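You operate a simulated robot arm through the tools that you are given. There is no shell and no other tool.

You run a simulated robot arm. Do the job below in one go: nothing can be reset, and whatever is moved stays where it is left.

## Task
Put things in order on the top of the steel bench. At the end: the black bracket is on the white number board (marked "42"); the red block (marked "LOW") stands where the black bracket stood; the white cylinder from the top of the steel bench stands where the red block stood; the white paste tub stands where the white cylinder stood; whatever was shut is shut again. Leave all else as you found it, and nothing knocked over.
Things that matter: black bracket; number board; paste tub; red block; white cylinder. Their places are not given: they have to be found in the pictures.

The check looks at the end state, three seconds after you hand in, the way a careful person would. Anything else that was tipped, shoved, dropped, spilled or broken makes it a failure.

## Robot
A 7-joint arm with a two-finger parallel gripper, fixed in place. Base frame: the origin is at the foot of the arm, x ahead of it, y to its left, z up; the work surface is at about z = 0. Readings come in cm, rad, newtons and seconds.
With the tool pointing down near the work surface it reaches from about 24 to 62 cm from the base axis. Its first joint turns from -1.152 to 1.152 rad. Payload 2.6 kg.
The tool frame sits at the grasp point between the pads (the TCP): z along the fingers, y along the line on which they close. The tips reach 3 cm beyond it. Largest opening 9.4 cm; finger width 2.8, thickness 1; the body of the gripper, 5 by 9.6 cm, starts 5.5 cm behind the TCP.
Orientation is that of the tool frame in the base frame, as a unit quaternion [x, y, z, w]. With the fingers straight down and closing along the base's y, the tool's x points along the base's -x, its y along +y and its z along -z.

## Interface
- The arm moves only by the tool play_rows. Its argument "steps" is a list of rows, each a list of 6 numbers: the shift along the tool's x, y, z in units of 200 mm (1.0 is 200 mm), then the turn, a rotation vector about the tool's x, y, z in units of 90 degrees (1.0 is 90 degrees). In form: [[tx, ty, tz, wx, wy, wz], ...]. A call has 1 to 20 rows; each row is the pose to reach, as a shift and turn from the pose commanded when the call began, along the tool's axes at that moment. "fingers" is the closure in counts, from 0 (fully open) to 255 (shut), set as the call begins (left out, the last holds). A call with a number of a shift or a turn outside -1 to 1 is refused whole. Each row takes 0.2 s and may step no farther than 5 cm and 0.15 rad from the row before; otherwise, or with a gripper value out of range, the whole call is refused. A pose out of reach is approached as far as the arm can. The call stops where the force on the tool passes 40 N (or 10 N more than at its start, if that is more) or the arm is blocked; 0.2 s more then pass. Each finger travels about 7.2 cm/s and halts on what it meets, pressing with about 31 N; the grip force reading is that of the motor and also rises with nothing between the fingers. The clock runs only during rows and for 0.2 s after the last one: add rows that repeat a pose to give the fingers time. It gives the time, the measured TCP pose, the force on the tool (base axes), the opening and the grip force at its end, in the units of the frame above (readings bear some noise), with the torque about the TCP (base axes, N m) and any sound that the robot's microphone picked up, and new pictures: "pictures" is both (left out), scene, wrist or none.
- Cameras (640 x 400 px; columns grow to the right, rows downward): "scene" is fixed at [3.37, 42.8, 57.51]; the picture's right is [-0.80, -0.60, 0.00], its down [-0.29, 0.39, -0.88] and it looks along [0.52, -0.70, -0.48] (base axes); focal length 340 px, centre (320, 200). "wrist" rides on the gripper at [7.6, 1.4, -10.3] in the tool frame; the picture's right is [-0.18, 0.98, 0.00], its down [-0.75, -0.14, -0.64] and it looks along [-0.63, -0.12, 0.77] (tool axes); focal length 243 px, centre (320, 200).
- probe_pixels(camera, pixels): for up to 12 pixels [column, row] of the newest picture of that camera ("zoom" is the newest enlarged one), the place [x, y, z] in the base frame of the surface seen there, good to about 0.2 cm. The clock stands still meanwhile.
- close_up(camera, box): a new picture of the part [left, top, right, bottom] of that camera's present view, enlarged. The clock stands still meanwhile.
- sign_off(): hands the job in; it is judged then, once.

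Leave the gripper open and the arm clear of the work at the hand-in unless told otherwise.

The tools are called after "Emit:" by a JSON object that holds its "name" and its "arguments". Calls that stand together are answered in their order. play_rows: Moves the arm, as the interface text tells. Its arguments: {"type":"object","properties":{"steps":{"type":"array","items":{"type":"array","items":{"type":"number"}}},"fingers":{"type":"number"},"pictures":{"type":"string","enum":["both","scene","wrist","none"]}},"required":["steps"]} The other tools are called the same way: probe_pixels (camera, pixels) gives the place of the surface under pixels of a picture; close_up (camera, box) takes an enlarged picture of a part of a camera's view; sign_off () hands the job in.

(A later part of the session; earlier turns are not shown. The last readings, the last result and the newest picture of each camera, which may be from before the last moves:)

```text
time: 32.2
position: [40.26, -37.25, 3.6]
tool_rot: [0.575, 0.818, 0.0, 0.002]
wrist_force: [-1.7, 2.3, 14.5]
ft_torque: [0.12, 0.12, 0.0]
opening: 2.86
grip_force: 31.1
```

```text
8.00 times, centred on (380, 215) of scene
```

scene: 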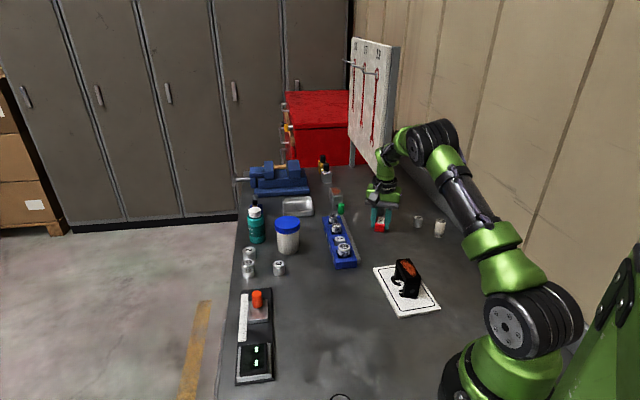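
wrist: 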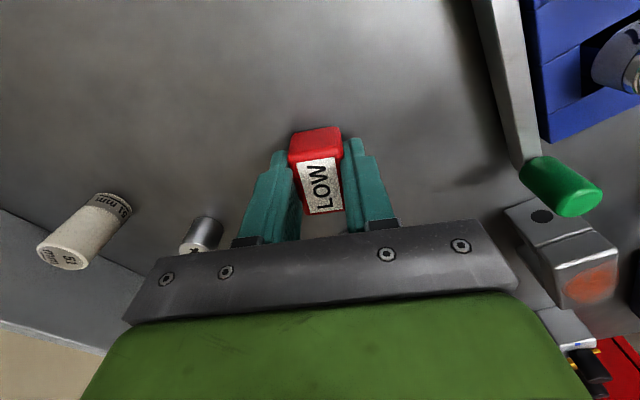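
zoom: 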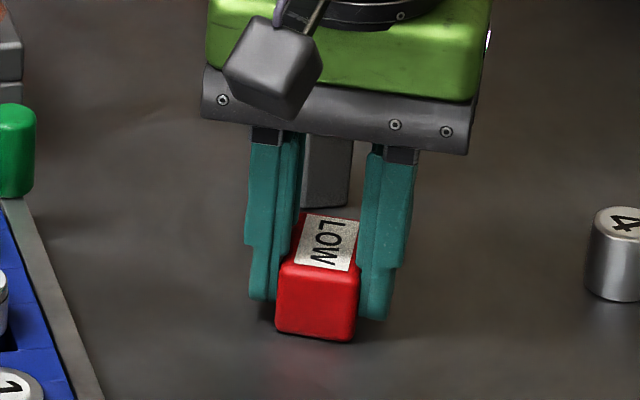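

Contact at 14.5 N: the block stands on the bench. I'll ease up 1 mm, open the fingers and lift straight up.

Emit:
{"name": "play_rows", "arguments": {"steps": [[0, 0, -0.004, 0, 0, 0], [0, 0, -0.004, 0, 0, 0]], "fingers": 255, "pictures": "none"}}

Emit:
{"name": "play_rows", "arguments": {"steps": [[0, 0, 0, 0, 0, 0], [0, 0, 0, 0, 0, 0], [0, 0, 0, 0, 0, 0], [0, 0, -0.03, 0, 0, 0], [0, 0, -0.1, 0, 0, 0], [0, 0, -0.2, 0, 0, 0], [0, 0, -0.32, 0, 0, 0], [0, 0, -0.44, 0, 0, 0], [0, 0, -0.56, 0, 0, 0], [0, 0, -0.62, 0, 0, 0], [0, 0, -0.62, 0, 0, 0]], "fingers": 90}}

Emit:
{"name": "close_up", "arguments": {"camera": "scene", "box": [355, 190, 455, 250]}}

```text
time: 32.8
position: [40.04, -37.15, 3.37]
tool_rot: [0.574, 0.819, 0.001, 0.002]
wrist_force: [1.3, 0.2, 15.2]
ft_torque: [-0.01, 0.0, 0.0]
opening: 2.86
grip_force: 30.9
```

```text
time: 35.2
position: [40.1, -37.19, 16.09]
tool_rot: [0.575, 0.818, 0.0, 0.0]
wrist_force: [0.3, -0.5, -0.4]
ft_torque: [0.02, -0.02, 0.01]
opening: 6.1
grip_force: 0.0
```

scene: 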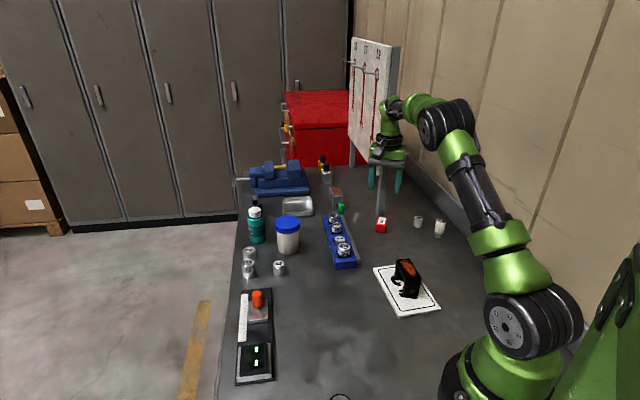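
wrist: 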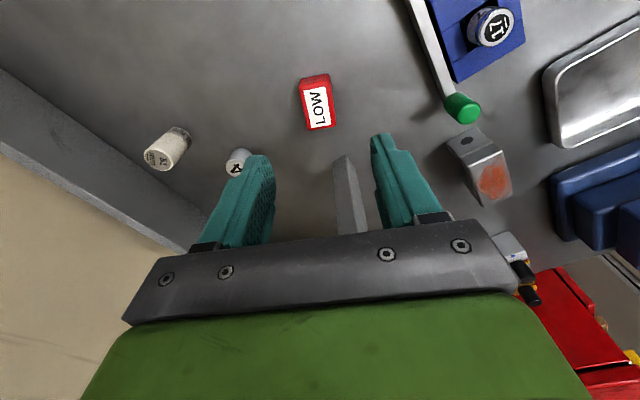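

```text
6.40 times, centred on (405, 220) of scene
```

zoom: 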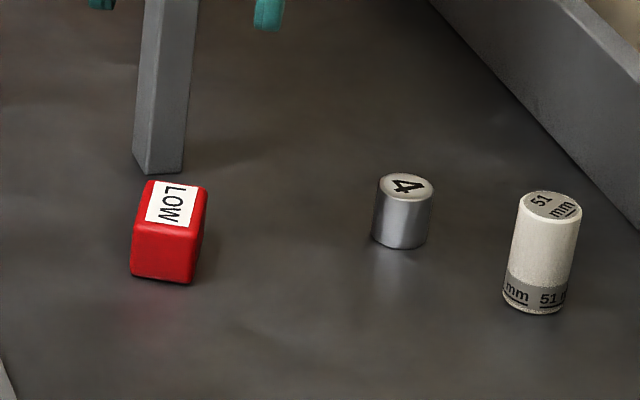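

The red block stands upright at the old spot. Next I measure the white cylinder more exactly, and check the red block's centre too.

Emit:
{"name": "probe_pixels", "arguments": {"camera": "zoom", "pixels": [[521, 200], [578, 212], [549, 205], [552, 194], [550, 218], [509, 302], [553, 311], [535, 308], [148, 185], [202, 192], [136, 222], [190, 230]]}}

Emit:
{"name": "probe_pixels", "arguments": {"camera": "wrist", "pixels": [[158, 156], [147, 155], [170, 158], [157, 168], [160, 145], [182, 130], [175, 145], [303, 88], [330, 82], [309, 128], [334, 124], [236, 168]]}}

```text
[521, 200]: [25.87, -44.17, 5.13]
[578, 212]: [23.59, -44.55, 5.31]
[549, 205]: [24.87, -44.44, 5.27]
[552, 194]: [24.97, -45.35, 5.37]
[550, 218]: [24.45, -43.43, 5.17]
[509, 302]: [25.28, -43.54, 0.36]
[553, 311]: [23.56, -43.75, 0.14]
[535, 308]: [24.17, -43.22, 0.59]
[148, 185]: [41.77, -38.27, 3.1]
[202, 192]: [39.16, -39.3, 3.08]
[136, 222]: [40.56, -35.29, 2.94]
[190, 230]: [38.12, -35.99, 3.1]
```

```text
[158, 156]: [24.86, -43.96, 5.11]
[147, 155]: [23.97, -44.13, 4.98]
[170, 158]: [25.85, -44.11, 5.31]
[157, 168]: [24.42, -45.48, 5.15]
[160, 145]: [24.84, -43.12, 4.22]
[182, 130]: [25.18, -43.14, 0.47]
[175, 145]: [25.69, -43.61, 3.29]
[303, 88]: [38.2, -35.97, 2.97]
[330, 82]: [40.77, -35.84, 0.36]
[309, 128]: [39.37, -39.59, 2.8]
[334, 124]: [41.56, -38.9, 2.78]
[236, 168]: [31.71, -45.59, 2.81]
```

The red block is centred at about (39.9,-37.2). The cylinder is at (24.7,-44.35), radius 1.2, top at 5.2. I'll move over it at height.

Emit:
{"name": "play_rows", "arguments": {"steps": [[-0.008, -0.085, 0, 0, 0, 0], [-0.017, -0.19, 0, 0, 0, 0], [-0.027, -0.3, 0, 0, 0, 0], [-0.037, -0.41, 0, 0, 0, 0], [-0.047, -0.52, 0, 0, 0, 0], [-0.057, -0.63, 0, 0, 0, 0], [-0.067, -0.74, 0, 0, 0, 0], [-0.0755, -0.8465, 0, 0, 0, 0], [-0.0755, -0.8465, 0.1, 0, 0, 0], [-0.0755, -0.8465, 0.2, 0, 0, 0], [-0.0755, -0.8465, 0.25, 0, 0, 0], [-0.0755, -0.8465, 0.25, 0, 0, 0]], "fingers": 90}}

Emit:
{"name": "close_up", "arguments": {"camera": "scene", "box": [390, 180, 480, 250]}}

```text
time: 37.8
position: [24.72, -44.15, 10.87]
tool_rot: [0.575, 0.818, 0.0, 0.0]
wrist_force: [-0.2, -0.4, 0.9]
ft_torque: [0.0, -0.04, 0.03]
opening: 6.11
grip_force: 0.0
```

scene: 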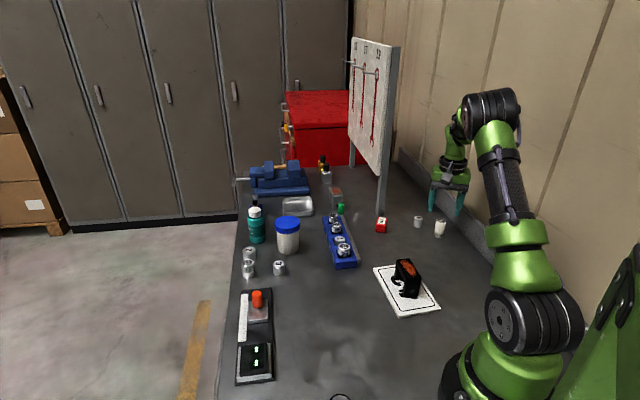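
wrist: 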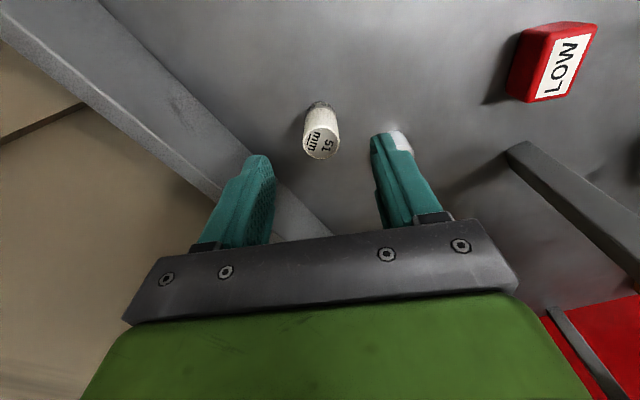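

```text
5.71 times, centred on (435, 215) of scene
```

zoom: 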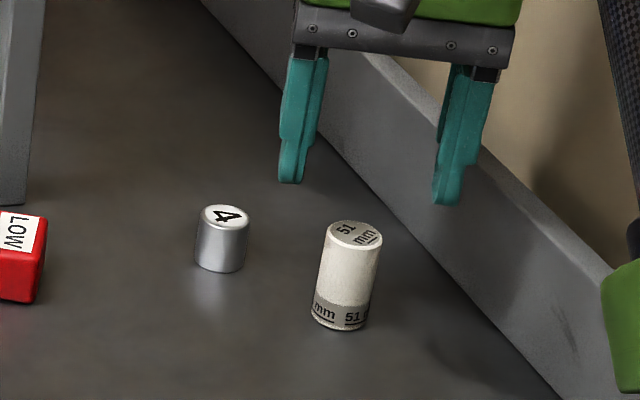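

The fingers straddle the cylinder and clear weight "4". I'll go down to z ≈ 4.0.

Emit:
{"name": "play_rows", "arguments": {"steps": [[-0.009, -0.005, 0.05, 0, 0, 0], [-0.009, -0.005, 0.12, 0, 0, 0], [-0.009, -0.005, 0.2, 0, 0, 0], [-0.009, -0.005, 0.27, 0, 0, 0], [-0.009, -0.005, 0.32, 0, 0, 0], [-0.009, -0.005, 0.343, 0, 0, 0], [-0.009, -0.005, 0.343, 0, 0, 0]], "fingers": 90}}

Emit:
{"name": "close_up", "arguments": {"camera": "scene", "box": [390, 180, 480, 250]}}

```text
time: 39.4
position: [24.66, -44.47, 4.06]
tool_rot: [0.575, 0.818, 0.0, 0.0]
wrist_force: [-0.9, 0.0, -0.1]
ft_torque: [-0.02, 0.01, -0.01]
opening: 6.08
grip_force: 0.0
```

scene: 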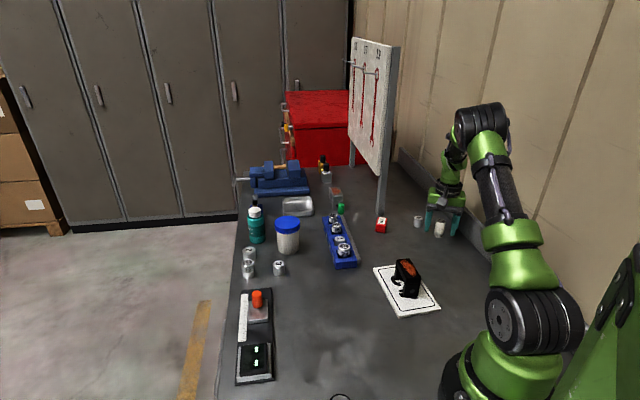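
wrist: 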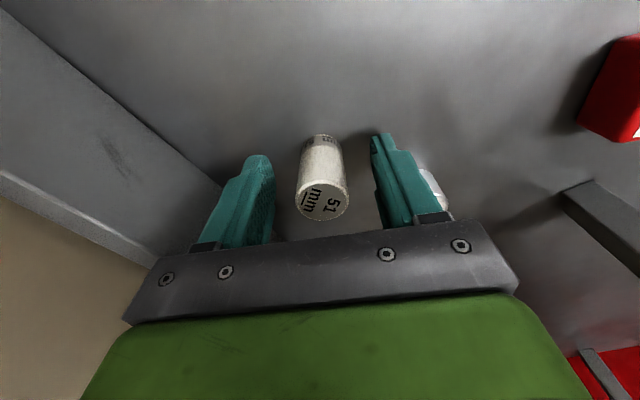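

```text
5.71 times, centred on (435, 215) of scene
```

zoom: 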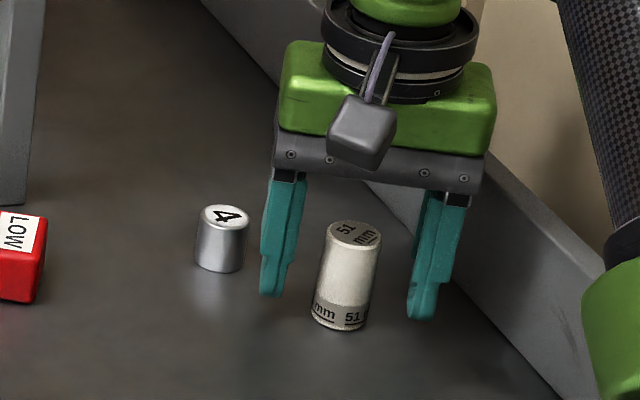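

All is clear around it. I'll close and lift 3 cm.

Emit:
{"name": "play_rows", "arguments": {"steps": [[0, 0, 0, 0, 0, 0], [0, 0, 0, 0, 0, 0], [0, 0, 0, 0, 0, 0], [0, 0, 0, 0, 0, 0], [0, 0, -0.03, 0, 0, 0], [0, 0, -0.08, 0, 0, 0], [0, 0, -0.15, 0, 0, 0], [0, 0, -0.15, 0, 0, 0]], "fingers": 255}}

Emit:
{"name": "close_up", "arguments": {"camera": "scene", "box": [390, 170, 480, 250]}}

```text
time: 41.2
position: [24.77, -44.35, 6.97]
tool_rot: [0.574, 0.819, 0.0, 0.0]
wrist_force: [0.4, 0.1, -0.1]
ft_torque: [0.0, 0.0, 0.02]
opening: 2.57
grip_force: 31.0
```

scene: 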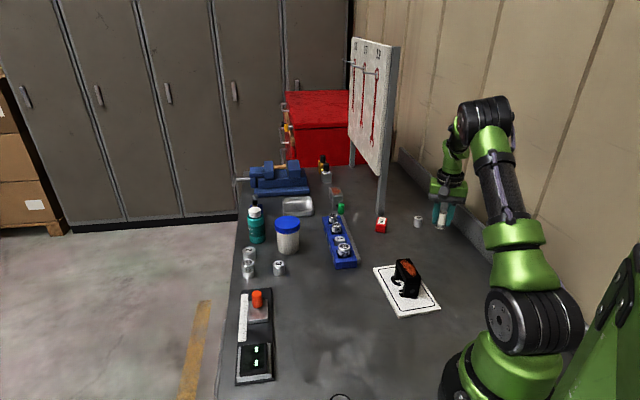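
wrist: 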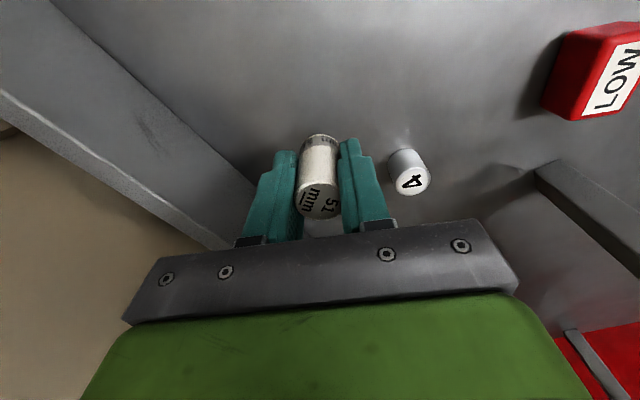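

```text
5.00 times, centred on (435, 210) of scene
```

zoom: 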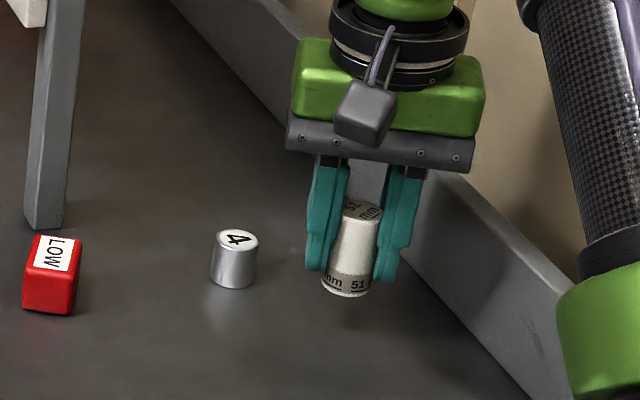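

The cylinder is held upright, 3 cm up. I'll raise it to z ≈ 17 and carry it across in two legs to the red block's old place (44.4,-7.6).

Emit:
{"name": "play_rows", "arguments": {"steps": [[0, 0, -0.08, 0, 0, 0], [0, 0, -0.2, 0, 0, 0], [0, 0, -0.32, 0, 0, 0], [0, 0, -0.44, 0, 0, 0], [0.03, 0.03, -0.5, 0, 0, 0], [0.09, 0.1, -0.5, 0, 0, 0], [0.17, 0.19, -0.5, 0, 0, 0], [0.26, 0.29, -0.5, 0, 0, 0], [0.35, 0.39, -0.5, 0, 0, 0], [0.44, 0.49, -0.5, 0, 0, 0], [0.53, 0.59, -0.5, 0, 0, 0], [0.62, 0.69, -0.5, 0, 0, 0], [0.695, 0.775, -0.5, 0, 0, 0], [0.695, 0.775, -0.5, 0, 0, 0]], "fingers": 255}}

```text
time: 44.2
position: [34.5, -26.11, 16.97]
tool_rot: [0.575, 0.818, 0.001, 0.0]
wrist_force: [-0.1, -0.3, 0.5]
ft_torque: [-0.03, -0.04, -0.01]
opening: 2.52
grip_force: 31.3
```

scene: 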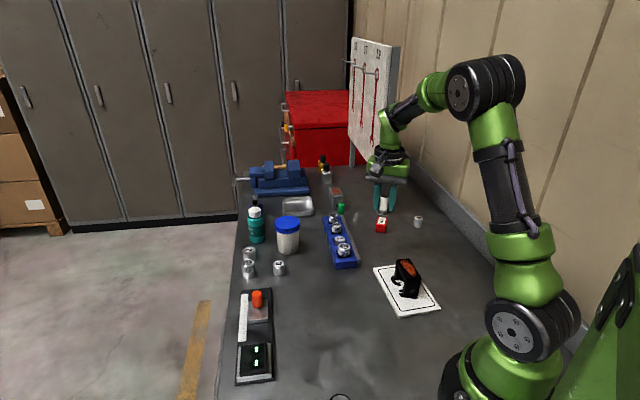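
wrist: 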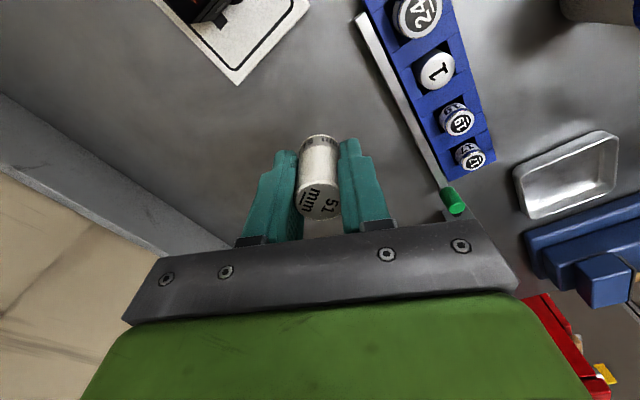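

Second leg: I'll move over the target while turning 17°, staying high.

Emit:
{"name": "play_rows", "arguments": {"steps": [[0.04, 0.045, 0, 0, 0, -0.02], [0.12, 0.13, 0, 0, 0, -0.04], [0.21, 0.23, 0, 0, 0, -0.07], [0.3, 0.33, 0, 0, 0, -0.1], [0.39, 0.43, 0, 0, 0, -0.13], [0.48, 0.53, 0, 0, 0, -0.16], [0.57, 0.63, 0, 0, 0, -0.19], [0.65, 0.72, 0, 0, 0, -0.19], [0.702, 0.778, 0, 0, 0, -0.19], [0.702, 0.778, 0, 0, 0, -0.19]], "fingers": 255}}

```text
time: 46.4
position: [44.47, -7.59, 16.95]
tool_rot: [0.447, 0.894, 0.001, 0.0]
wrist_force: [0.1, -1.0, -0.4]
ft_torque: [0.01, 0.04, -0.03]
opening: 2.56
grip_force: 30.8
```

scene: 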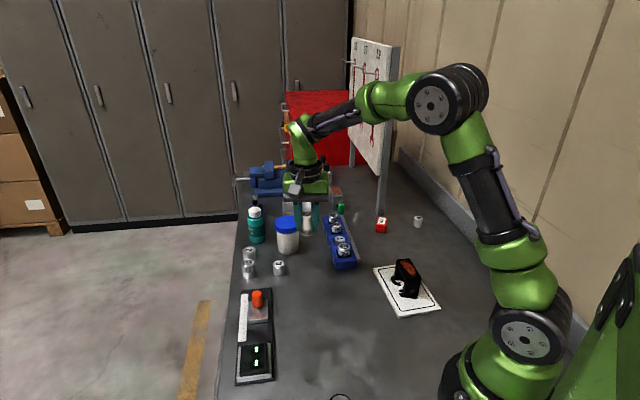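
wrist: 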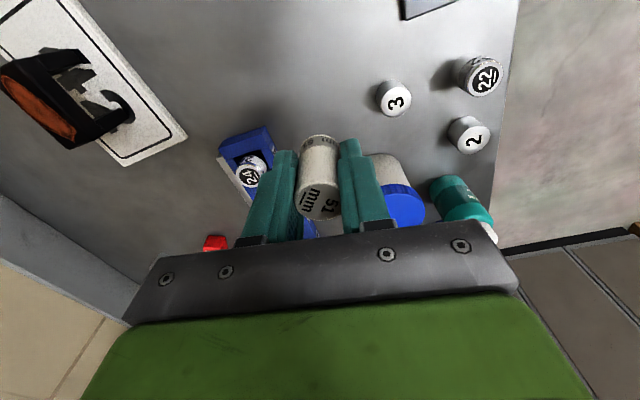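

Position is (44.47,-7.59). I'll go down to just above the bench, TCP z ≈ 4.35.

Emit:
{"name": "play_rows", "arguments": {"steps": [[0, 0, 0.06, 0, 0, 0], [0, 0, 0.16, 0, 0, 0], [0, 0, 0.28, 0, 0, 0], [0, 0, 0.4, 0, 0, 0], [0, 0, 0.5, 0, 0, 0], [0, 0, 0.57, 0, 0, 0], [0, 0, 0.61, 0, 0, 0], [0, 0, 0.63, 0, 0, 0], [0, 0, 0.63, 0, 0, 0]], "fingers": 255}}

Emit:
{"name": "close_up", "arguments": {"camera": "scene", "box": [260, 220, 350, 300]}}

```text
time: 48.4
position: [44.5, -7.64, 4.5]
tool_rot: [0.447, 0.894, 0.0, 0.0]
wrist_force: [0.2, 0.4, -0.4]
ft_torque: [-0.04, 0.01, 0.01]
opening: 2.55
grip_force: 31.3
```

scene: 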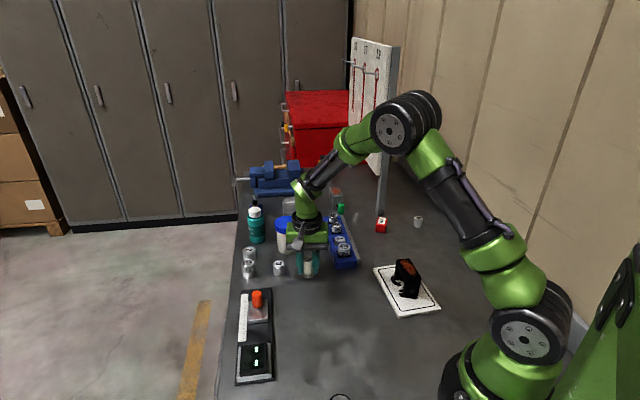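
wrist: 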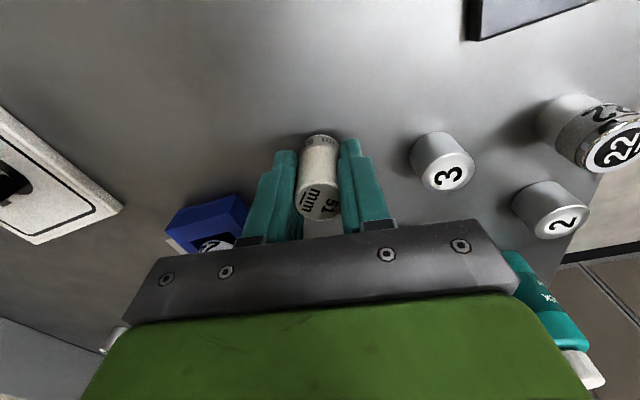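

```text
5.00 times, centred on (305, 260) of scene
```

zoom: 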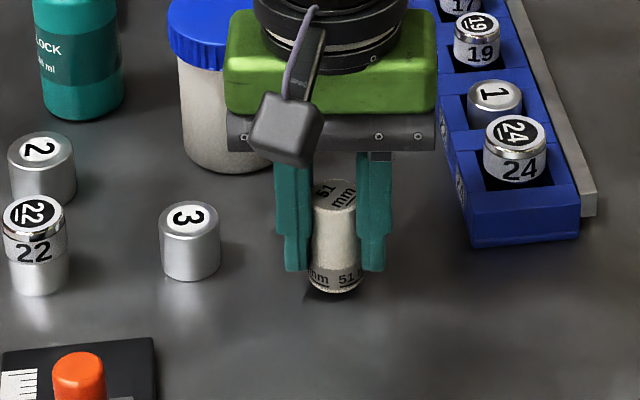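

The cylinder hangs just above the bench. I'll lower it slowly.

Emit:
{"name": "play_rows", "arguments": {"steps": [[0, 0, 0.006, 0, 0, 0], [0, 0, 0.012, 0, 0, 0], [0, 0, 0.017, 0, 0, 0], [0, 0, 0.02, 0, 0, 0], [0, 0, 0.02, 0, 0, 0]], "fingers": 255, "pictures": "none"}}

```text
time: 49.6
position: [44.41, -7.76, 4.02]
tool_rot: [0.446, 0.895, 0.0, 0.0]
wrist_force: [-0.6, 0.2, 1.6]
ft_torque: [0.01, 0.04, 0.01]
opening: 2.57
grip_force: 31.1
```

Almost touching, at 1.6 N. I'll go 1 mm more.

Emit:
{"name": "play_rows", "arguments": {"steps": [[0, 0, 0.003, 0, 0, 0], [0, 0, 0.005, 0, 0, 0], [0, 0, 0.005, 0, 0, 0]], "fingers": 255, "pictures": "none"}}

```text
time: 50.4
position: [44.39, -7.74, 4.15]
tool_rot: [0.447, 0.895, 0.0, 0.001]
wrist_force: [-4.3, -0.9, 14.8]
ft_torque: [-0.04, 0.19, 0.0]
opening: 2.54
grip_force: 30.3
```

Contact at about 15 N. I'll release with a moderate opening (5.4 cm) and then lift straight up.

Emit:
{"name": "play_rows", "arguments": {"steps": [[0, 0, -0.003, 0, 0, 0], [0, 0, -0.003, 0, 0, 0]], "fingers": 255, "pictures": "none"}}

Emit:
{"name": "play_rows", "arguments": {"steps": [[0, 0, 0, 0, 0, 0], [0, 0, 0, 0, 0, 0], [0, 0, 0, 0, 0, 0], [0, 0, 0, 0, 0, 0], [0, 0, -0.03, 0, 0, 0], [0, 0, -0.1, 0, 0, 0], [0, 0, -0.2, 0, 0, 0], [0, 0, -0.32, 0, 0, 0], [0, 0, -0.44, 0, 0, 0], [0, 0, -0.56, 0, 0, 0], [0, 0, -0.65, 0, 0, 0], [0, 0, -0.65, 0, 0, 0]], "fingers": 109}}

Emit:
{"name": "close_up", "arguments": {"camera": "scene", "box": [235, 200, 345, 300]}}

```text
time: 51.0
position: [44.52, -7.74, 3.95]
tool_rot: [0.446, 0.895, 0.001, 0.001]
wrist_force: [3.4, -2.1, 7.6]
ft_torque: [-0.05, -0.1, 0.01]
opening: 2.56
grip_force: 30.7
```

```text
time: 53.6
position: [44.4, -7.75, 17.04]
tool_rot: [0.446, 0.895, -0.001, 0.0]
wrist_force: [0.7, -0.4, 0.3]
ft_torque: [0.02, 0.03, -0.01]
opening: 5.38
grip_force: 0.0
```

scene: 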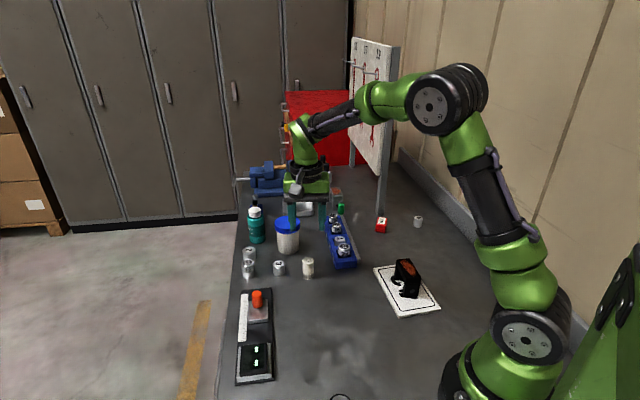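
wrist: 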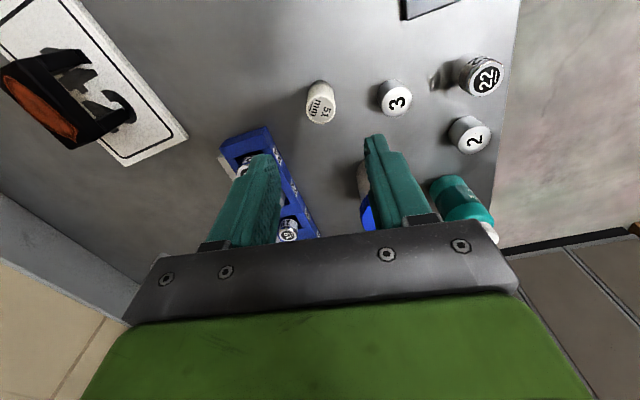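

```text
4.00 times, centred on (290, 250) of scene
```

zoom: 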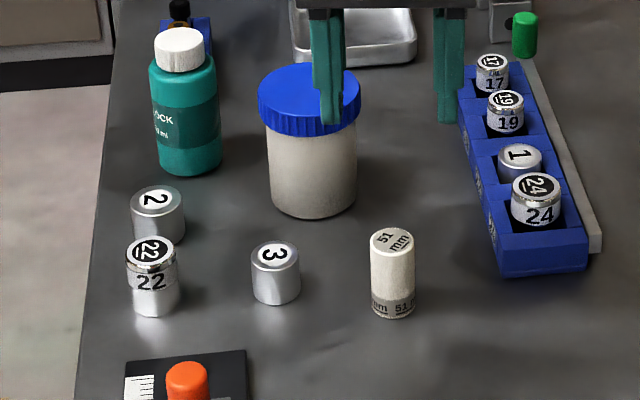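

The cylinder stands at the red block's old place. Now the tub: I'll move above (55.7,-13.2) at z ≈ 18 with the fingers fully open. I'm turning 38° so they close roughly along y, away from the green bottle.

Emit:
{"name": "play_rows", "arguments": {"steps": [[-0.07, 0.036, -0.03, 0, 0, -0.053], [-0.14, 0.072, -0.05, 0, 0, -0.106], [-0.21, 0.108, -0.05, 0, 0, -0.158], [-0.28, 0.144, -0.05, 0, 0, -0.211], [-0.35, 0.18, -0.05, 0, 0, -0.264], [-0.42, 0.216, -0.05, 0, 0, -0.317], [-0.49, 0.252, -0.05, 0, 0, -0.37], [-0.5575, 0.287, -0.05, 0, 0, -0.422], [-0.5575, 0.287, -0.05, 0, 0, -0.422]], "fingers": 0}}

Emit:
{"name": "close_up", "arguments": {"camera": "wrist", "box": [240, 30, 440, 200]}}

Emit:
{"name": "close_up", "arguments": {"camera": "scene", "box": [245, 140, 335, 260]}}

```text
time: 55.6
position: [55.69, -13.19, 17.91]
tool_rot: [0.13, 0.992, 0.0, 0.0]
wrist_force: [-0.6, -0.1, -0.5]
ft_torque: [0.03, 0.04, -0.03]
opening: 9.37
grip_force: 0.0
```

scene: 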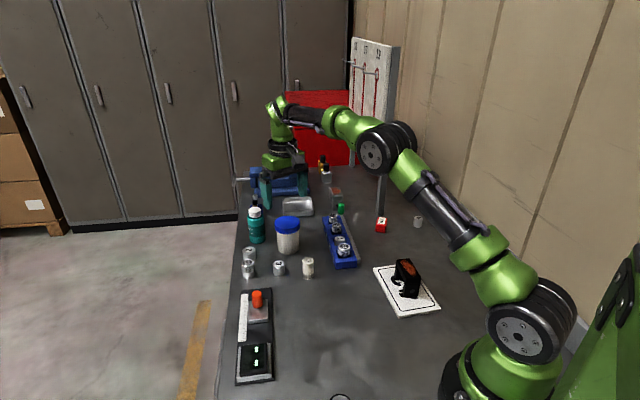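
wrist: 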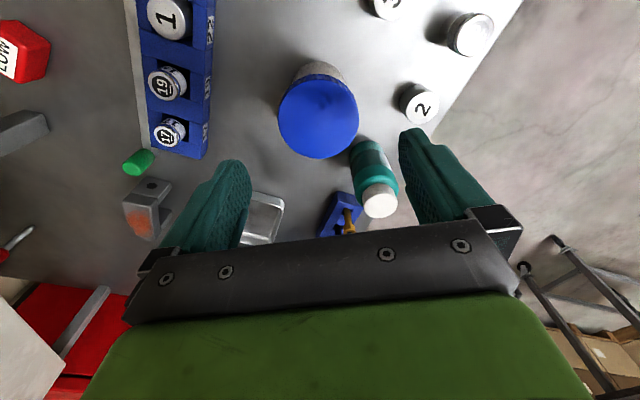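

```text
2.35 times, centred on (340, 115) of wrist
```

zoom: 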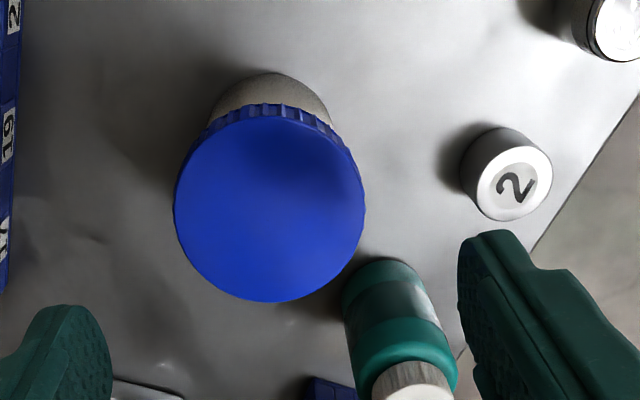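

```text
3.33 times, centred on (290, 200) of scene
```

zoom: 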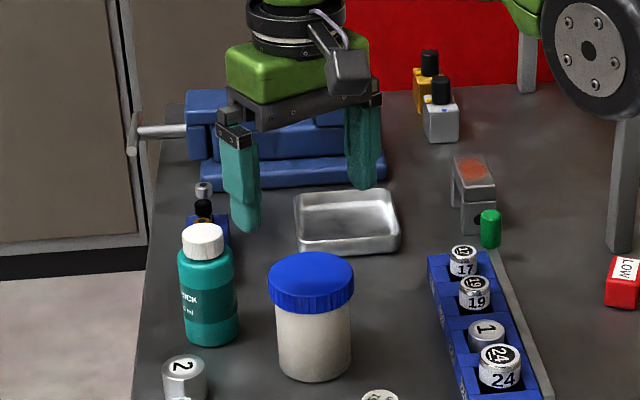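

The tub lid is well in view around (318,115). I'll measure the lid's edges and the bottle.

Emit:
{"name": "probe_pixels", "arguments": {"camera": "wrist", "pixels": [[280.5, 116], [356, 116], [318.7, 156], [318.7, 78.5], [318, 116], [292, 90], [345, 90], [292, 142], [345, 142], [379, 200], [372, 160], [318, 68]]}}

```text
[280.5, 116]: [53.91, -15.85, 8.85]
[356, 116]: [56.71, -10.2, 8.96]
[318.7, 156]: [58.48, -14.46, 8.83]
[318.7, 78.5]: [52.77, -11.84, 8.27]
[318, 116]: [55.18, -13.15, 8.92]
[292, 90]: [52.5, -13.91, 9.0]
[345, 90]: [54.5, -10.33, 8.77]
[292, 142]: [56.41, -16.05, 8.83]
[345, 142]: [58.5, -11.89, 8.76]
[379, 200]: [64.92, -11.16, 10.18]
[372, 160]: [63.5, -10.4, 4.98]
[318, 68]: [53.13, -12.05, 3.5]
```

The lid centre is (55.5,-13.1), diameter 6.4, top at 9.0. I'll go down to TCP z ≈ 7.9 so the pads meet the lid's skirt, keeping the tips above the neighbours.

Emit:
{"name": "play_rows", "arguments": {"steps": [[0.01, 0.002, 0.06, 0, 0, 0], [0.01, 0.002, 0.16, 0, 0, 0], [0.01, 0.002, 0.26, 0, 0, 0], [0.01, 0.002, 0.36, 0, 0, 0], [0.01, 0.002, 0.44, 0, 0, 0], [0.01, 0.002, 0.485, 0, 0, 0], [0.01, 0.002, 0.5, 0, 0, 0], [0.01, 0.002, 0.5, 0, 0, 0]], "fingers": 0}}

Emit:
{"name": "close_up", "arguments": {"camera": "scene", "box": [235, 180, 345, 290]}}

```text
time: 57.4
position: [55.46, -13.04, 7.81]
tool_rot: [0.132, 0.991, 0.001, 0.0]
wrist_force: [0.2, 0.1, -0.3]
ft_torque: [0.02, 0.01, -0.01]
opening: 9.37
grip_force: 0.1
```

scene: 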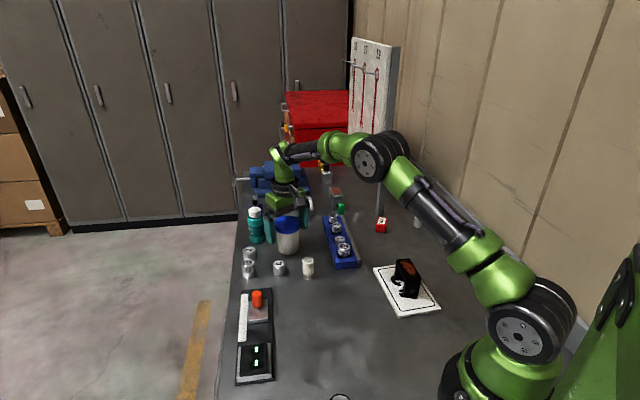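
wrist: 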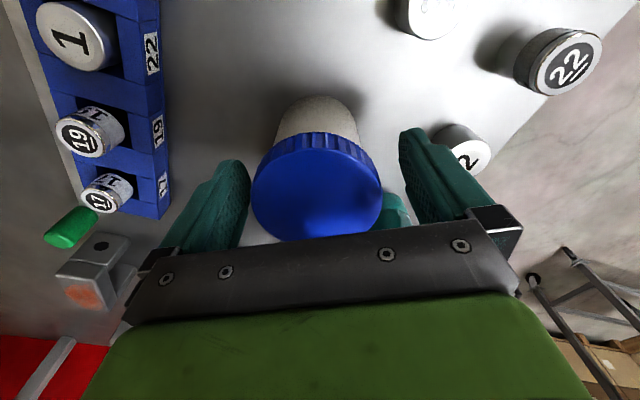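

```text
3.64 times, centred on (290, 235) of scene
```

zoom: 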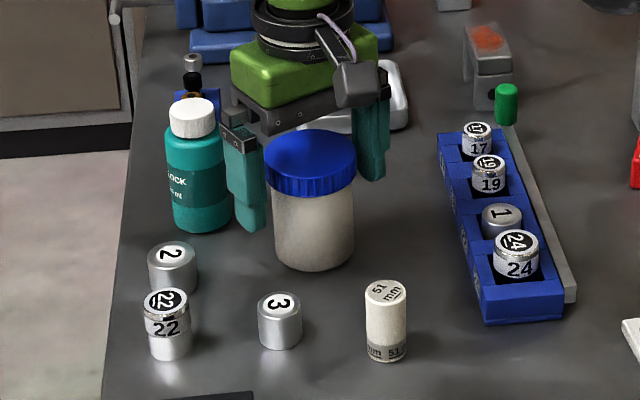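

The fingers straddle the lid. I'll close and lift only 1 cm, to see whether the whole tub comes up and not just the lid.

Emit:
{"name": "play_rows", "arguments": {"steps": [[0, 0, 0, 0, 0, 0], [0, 0, 0, 0, 0, 0], [0, 0, 0, 0, 0, 0], [0, 0, 0, 0, 0, 0]], "fingers": 255, "pictures": "none"}}

Emit:
{"name": "play_rows", "arguments": {"steps": [[0, 0, -0.01, 0, 0, 0], [0, 0, -0.02, 0, 0, 0], [0, 0, -0.035, 0, 0, 0], [0, 0, -0.05, 0, 0, 0], [0, 0, -0.05, 0, 0, 0]], "fingers": 255}}

Emit:
{"name": "close_up", "arguments": {"camera": "scene", "box": [250, 190, 330, 270]}}

```text
time: 58.4
position: [55.41, -13.04, 7.98]
tool_rot: [0.131, 0.991, 0.0, 0.0]
wrist_force: [-0.9, -2.1, 1.1]
ft_torque: [-0.05, 0.0, -0.02]
opening: 6.77
grip_force: 31.4
```

```text
time: 59.6
position: [55.37, -13.0, 9.11]
tool_rot: [0.132, 0.991, 0.0, 0.0]
wrist_force: [-0.9, 0.0, -2.7]
ft_torque: [0.03, 0.0, 0.01]
opening: 6.75
grip_force: 31.0
```

scene: 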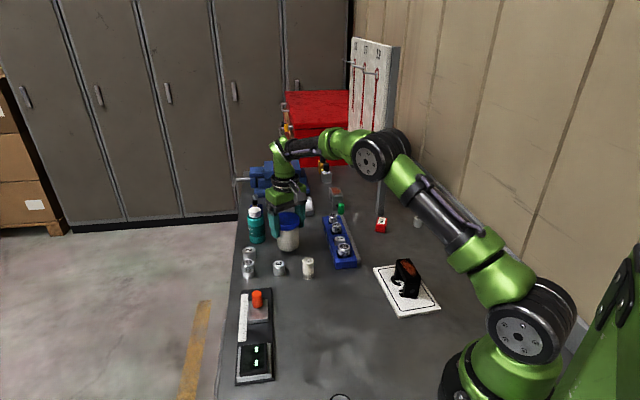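
wrist: 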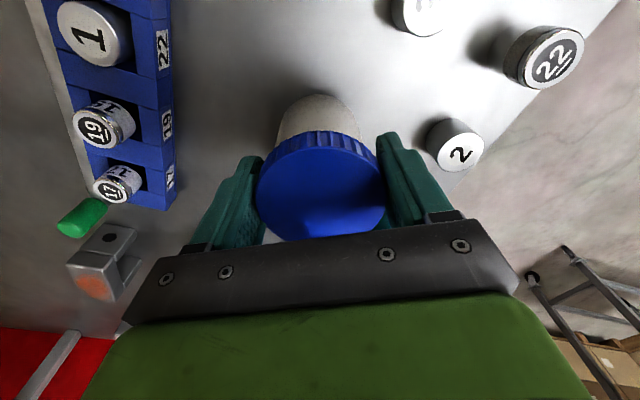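

```text
5.00 times, centred on (290, 230) of scene
```

zoom: 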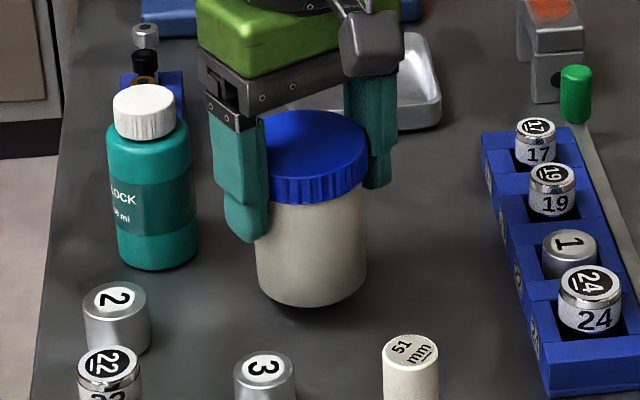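

The whole tub rose with the lid on: there's a shadow gap under its base and the force reads about -2.7 N. I'll raise it to z ≈ 17 and carry it slowly toward (24.7,-44.35), in legs.

Emit:
{"name": "play_rows", "arguments": {"steps": [[0, 0, -0.05, 0, 0, 0], [0, 0, -0.12, 0, 0, 0], [0, 0, -0.2, 0, 0, 0], [0, 0, -0.28, 0, 0, 0], [0, 0, -0.35, 0, 0, 0], [0, 0, -0.385, 0, 0, 0], [0.03, -0.05, -0.39, 0, 0, 0], [0.07, -0.13, -0.39, 0, 0, 0], [0.12, -0.22, -0.39, 0, 0, 0], [0.17, -0.31, -0.39, 0, 0, 0], [0.22, -0.4, -0.39, 0, 0, 0], [0.27, -0.49, -0.39, 0, 0, 0], [0.32, -0.58, -0.39, 0, 0, 0], [0.37, -0.67, -0.39, 0, 0, 0], [0.41, -0.75, -0.39, 0, 0, 0], [0.43, -0.79, -0.39, 0, 0, 0], [0.43, -0.79, -0.39, 0, 0, 0]], "fingers": 255}}

Emit:
{"name": "close_up", "arguments": {"camera": "scene", "box": [290, 120, 430, 250]}}

```text
time: 63.2
position: [43.17, -26.08, 16.67]
tool_rot: [0.131, 0.991, 0.0, 0.0]
wrist_force: [0.5, 1.0, -2.8]
ft_torque: [-0.01, 0.01, 0.0]
opening: 6.77
grip_force: 31.0
```

scene: 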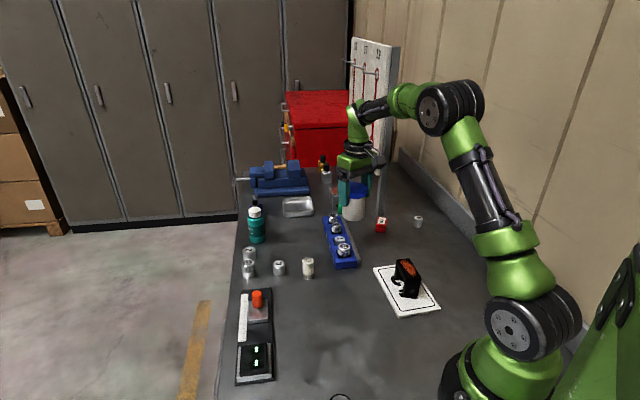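
wrist: 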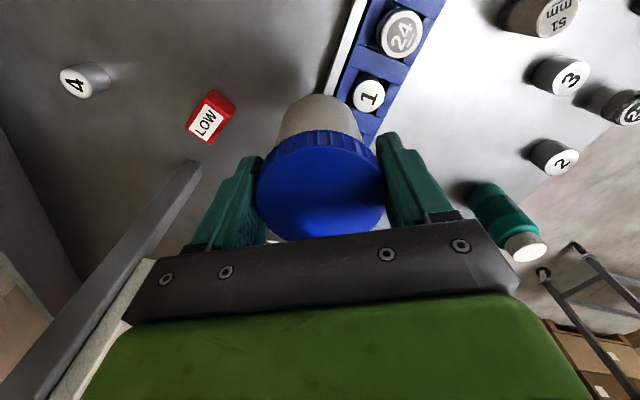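

```text
3.08 times, centred on (360, 185) of scene
```

zoom: 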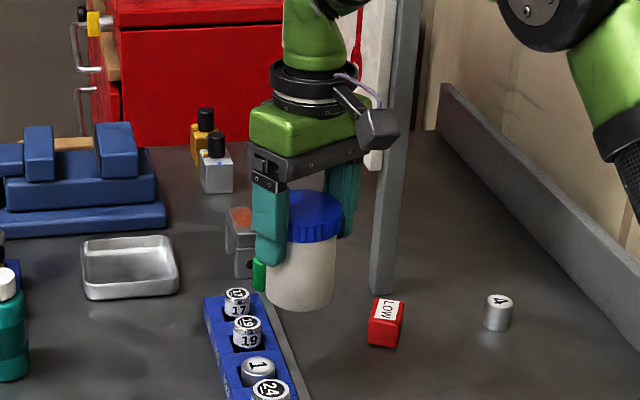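

The tub hangs upright and clear. I'll continue with the next leg.

Emit:
{"name": "play_rows", "arguments": {"steps": [[0.03, -0.05, 0, 0, 0, 0], [0.08, -0.137, 0, 0, 0, 0], [0.13, -0.223, 0, 0, 0, 0], [0.18, -0.309, 0, 0, 0, 0], [0.23, -0.394, 0, 0, 0, 0], [0.28, -0.48, 0, 0, 0, 0], [0.33, -0.566, 0, 0, 0, 0], [0.38, -0.652, 0, 0, 0, 0], [0.43, -0.737, 0, 0, 0, 0], [0.48, -0.823, 0, 0, 0, 0], [0.53, -0.909, 0, 0, 0, 0], [0.554, -0.95, 0, 0, 0, 0], [0.554, -0.95, 0, 0, 0, 0]], "fingers": 255}}

Emit:
{"name": "close_up", "arguments": {"camera": "scene", "box": [370, 120, 490, 250]}}

```text
time: 66.0
position: [27.55, -41.54, 16.84]
tool_rot: [0.132, 0.991, 0.0, 0.001]
wrist_force: [0.2, 0.8, -3.2]
ft_torque: [0.02, 0.0, 0.02]
opening: 6.72
grip_force: 31.3
```

scene: 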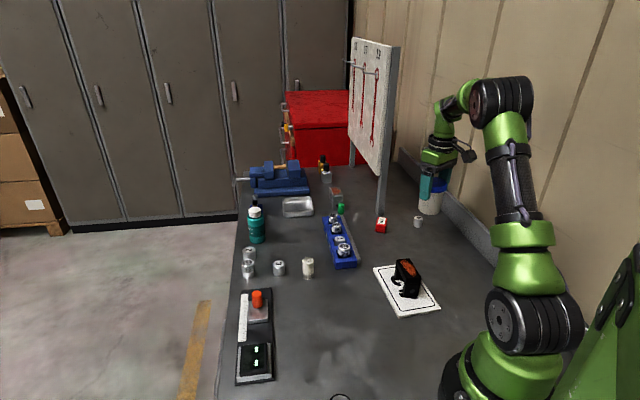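
wrist: 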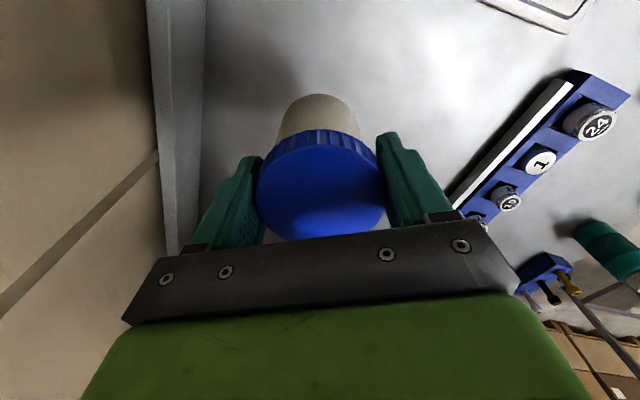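

```text
3.08 times, centred on (430, 185) of scene
```

zoom: 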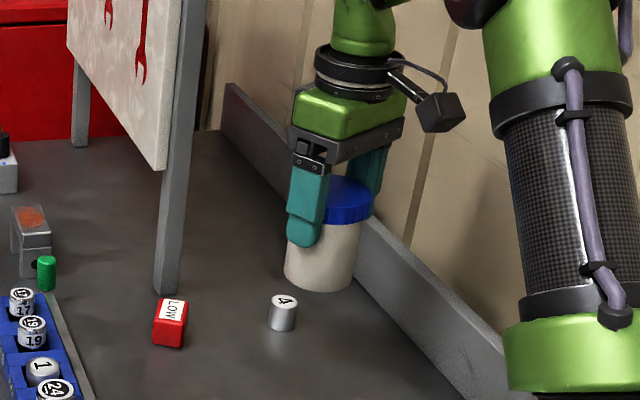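

I'm almost above the target. Before lowering I'll probe the rail behind it, so the fingers have room to open.

Emit:
{"name": "probe_pixels", "arguments": {"camera": "scene", "pixels": [[455, 222], [462, 228], [468, 232], [460, 215], [475, 225], [470, 240], [480, 240], [480, 250], [418, 222]]}}

```text
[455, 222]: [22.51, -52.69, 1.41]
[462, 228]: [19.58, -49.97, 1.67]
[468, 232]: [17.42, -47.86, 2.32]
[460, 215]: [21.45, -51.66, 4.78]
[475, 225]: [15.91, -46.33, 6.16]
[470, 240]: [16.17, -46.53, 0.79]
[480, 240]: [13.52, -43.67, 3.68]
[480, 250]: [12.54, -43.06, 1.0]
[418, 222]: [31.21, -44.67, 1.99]
```

The rail runs diagonally and is about 7.5 cm from the target centre, which is enough if I open the fingers only partway. I'll move over the spot and go down to z ≈ 8.4.

Emit:
{"name": "play_rows", "arguments": {"steps": [[0.03, -0.05, 0, 0, 0, 0], [0.07, -0.115, 0, 0, 0, 0], [0.102, -0.173, 0, 0, 0, 0], [0.102, -0.173, 0.05, 0, 0, 0], [0.102, -0.173, 0.13, 0, 0, 0], [0.102, -0.173, 0.21, 0, 0, 0], [0.102, -0.173, 0.29, 0, 0, 0], [0.102, -0.173, 0.36, 0, 0, 0], [0.102, -0.173, 0.405, 0, 0, 0], [0.102, -0.173, 0.42, 0, 0, 0], [0.102, -0.173, 0.42, 0, 0, 0]], "fingers": 255}}

Emit:
{"name": "close_up", "arguments": {"camera": "scene", "box": [390, 150, 490, 260]}}

```text
time: 68.4
position: [24.58, -44.42, 8.48]
tool_rot: [0.132, 0.991, 0.0, 0.0]
wrist_force: [-0.3, -0.1, -2.6]
ft_torque: [-0.04, 0.03, -0.01]
opening: 6.76
grip_force: 30.9
```

scene: 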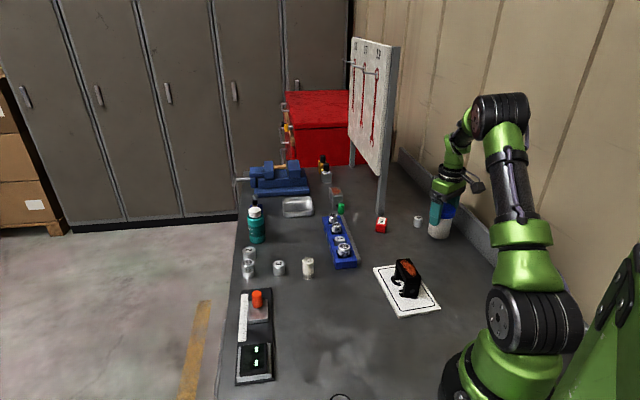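
wrist: 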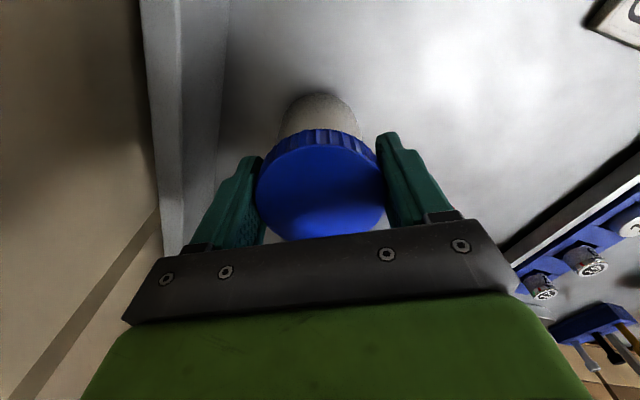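

```text
3.64 times, centred on (440, 205) of scene
```

zoom: 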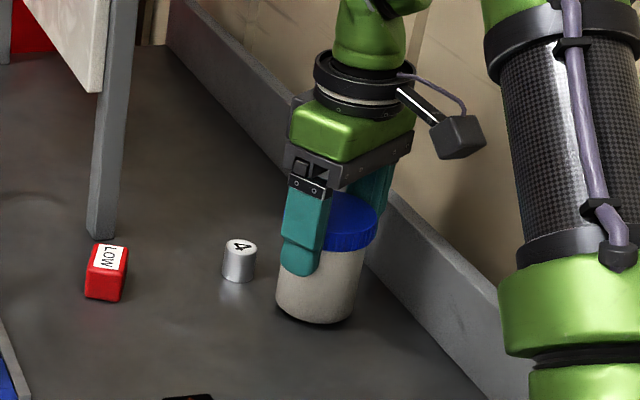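

The tub is a few millimetres above the bench at (24.58,-44.42). I'll lower it slowly.

Emit:
{"name": "play_rows", "arguments": {"steps": [[0, 0, 0.005, 0, 0, 0], [0, 0, 0.01, 0, 0, 0], [0, 0, 0.015, 0, 0, 0], [0, 0, 0.02, 0, 0, 0], [0, 0, 0.02, 0, 0, 0]], "fingers": 255, "pictures": "none"}}

```text
time: 69.6
position: [24.59, -44.42, 7.97]
tool_rot: [0.131, 0.991, 0.0, 0.0]
wrist_force: [-0.8, -0.4, -3.4]
ft_torque: [0.01, 0.0, 0.01]
opening: 6.71
grip_force: 30.9
```

Still hanging at z = 7.97. I'll lower in 1 mm steps.

Emit:
{"name": "play_rows", "arguments": {"steps": [[0, 0, 0.003, 0, 0, 0], [0, 0, 0.006, 0, 0, 0], [0, 0, 0.006, 0, 0, 0]], "fingers": 255, "pictures": "none"}}

```text
time: 70.4
position: [24.62, -44.42, 7.9]
tool_rot: [0.131, 0.991, 0.0, 0.0]
wrist_force: [-0.5, 1.1, -0.2]
ft_torque: [0.07, 0.04, 0.0]
opening: 6.71
grip_force: 31.1
```

The weight has come off the tool (-0.2 N), so the tub rests on the bench. I'll open partway to about 8.5 cm.

Emit:
{"name": "play_rows", "arguments": {"steps": [[0, 0, 0, 0, 0, 0], [0, 0, 0, 0, 0, 0], [0, 0, 0, 0, 0, 0], [0, 0, 0, 0, 0, 0]], "fingers": 24}}

Emit:
{"name": "close_up", "arguments": {"camera": "scene", "box": [390, 150, 490, 260]}}

```text
time: 71.4
position: [24.53, -44.38, 7.93]
tool_rot: [0.131, 0.991, 0.0, 0.001]
wrist_force: [0.0, 0.1, -0.4]
ft_torque: [0.02, 0.0, 0.01]
opening: 8.53
grip_force: 0.0
```

scene: 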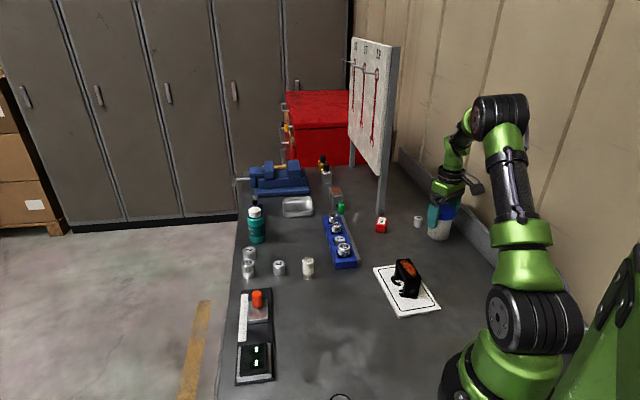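
wrist: 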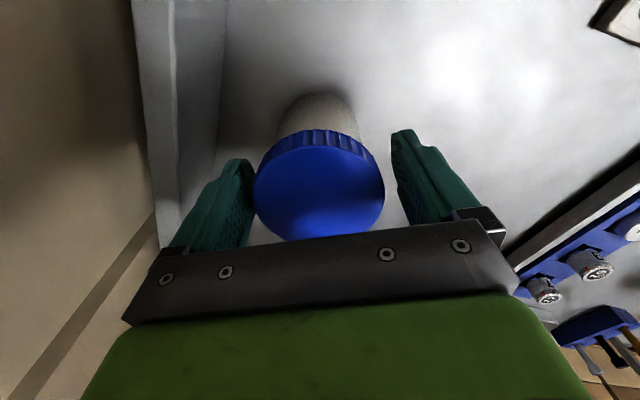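

```text
3.64 times, centred on (440, 205) of scene
```

zoom: 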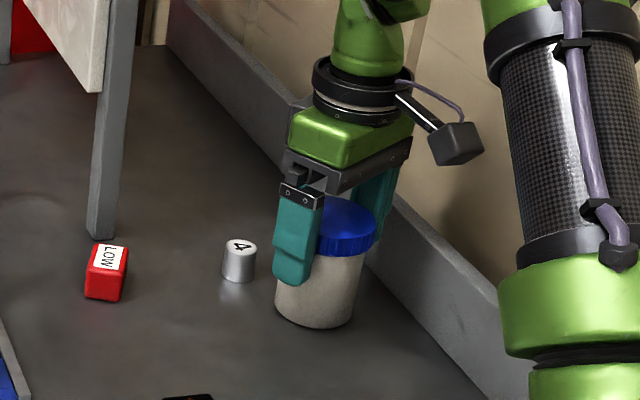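

The tub stands free. The left-hand finger still looks close to the lid at (250,190), so I'll open fully (rail clearance is still about 1.7 cm) and lift slowly straight up.

Emit:
{"name": "play_rows", "arguments": {"steps": [[0, 0, 0, 0, 0, 0], [0, 0, 0, 0, 0, 0], [0, 0, -0.02, 0, 0, 0], [0, 0, -0.05, 0, 0, 0], [0, 0, -0.09, 0, 0, 0], [0, 0, -0.14, 0, 0, 0], [0, 0, -0.2, 0, 0, 0], [0, 0, -0.28, 0, 0, 0], [0, 0, -0.37, 0, 0, 0], [0, 0, -0.47, 0, 0, 0], [0, 0, -0.57, 0, 0, 0], [0, 0, -0.67, 0, 0, 0], [0, 0, -0.75, 0, 0, 0], [0, 0, -0.75, 0, 0, 0]], "fingers": 0}}

Emit:
{"name": "close_up", "arguments": {"camera": "scene", "box": [370, 170, 490, 320]}}

Emit:
{"name": "close_up", "arguments": {"camera": "scene", "box": [390, 180, 480, 260]}}

```text
time: 74.4
position: [24.63, -44.29, 22.94]
tool_rot: [0.131, 0.991, 0.0, -0.001]
wrist_force: [0.2, -0.7, -0.9]
ft_torque: [-0.02, -0.01, 0.03]
opening: 9.41
grip_force: 0.0
```

scene: 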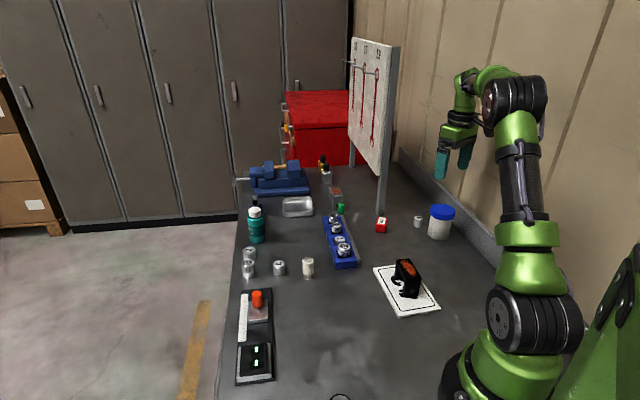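
wrist: 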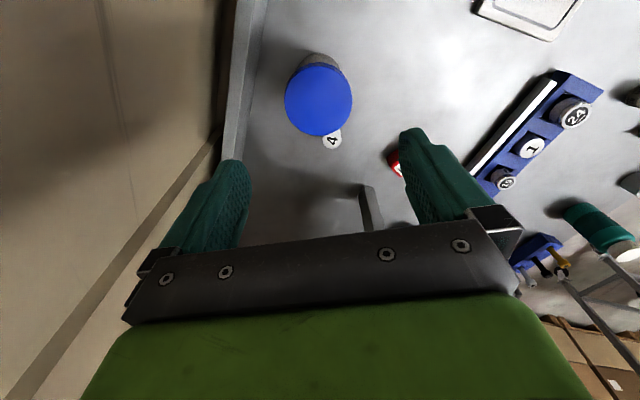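

```text
2.67 times, centred on (430, 245) of scene
```

zoom: 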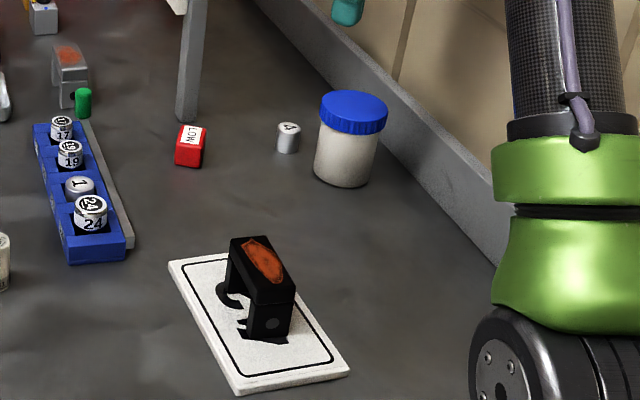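

```text
5.00 times, centred on (435, 220) of scene
```

zoom: 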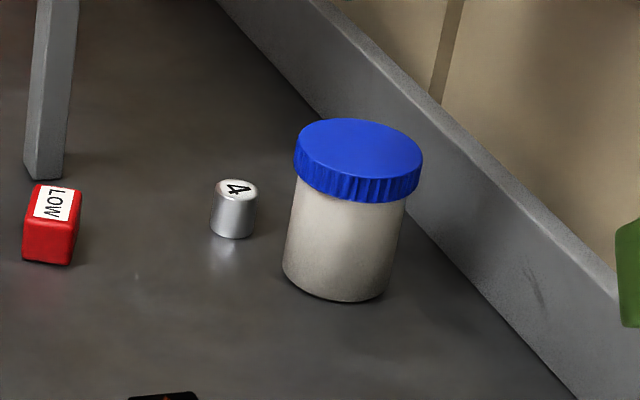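

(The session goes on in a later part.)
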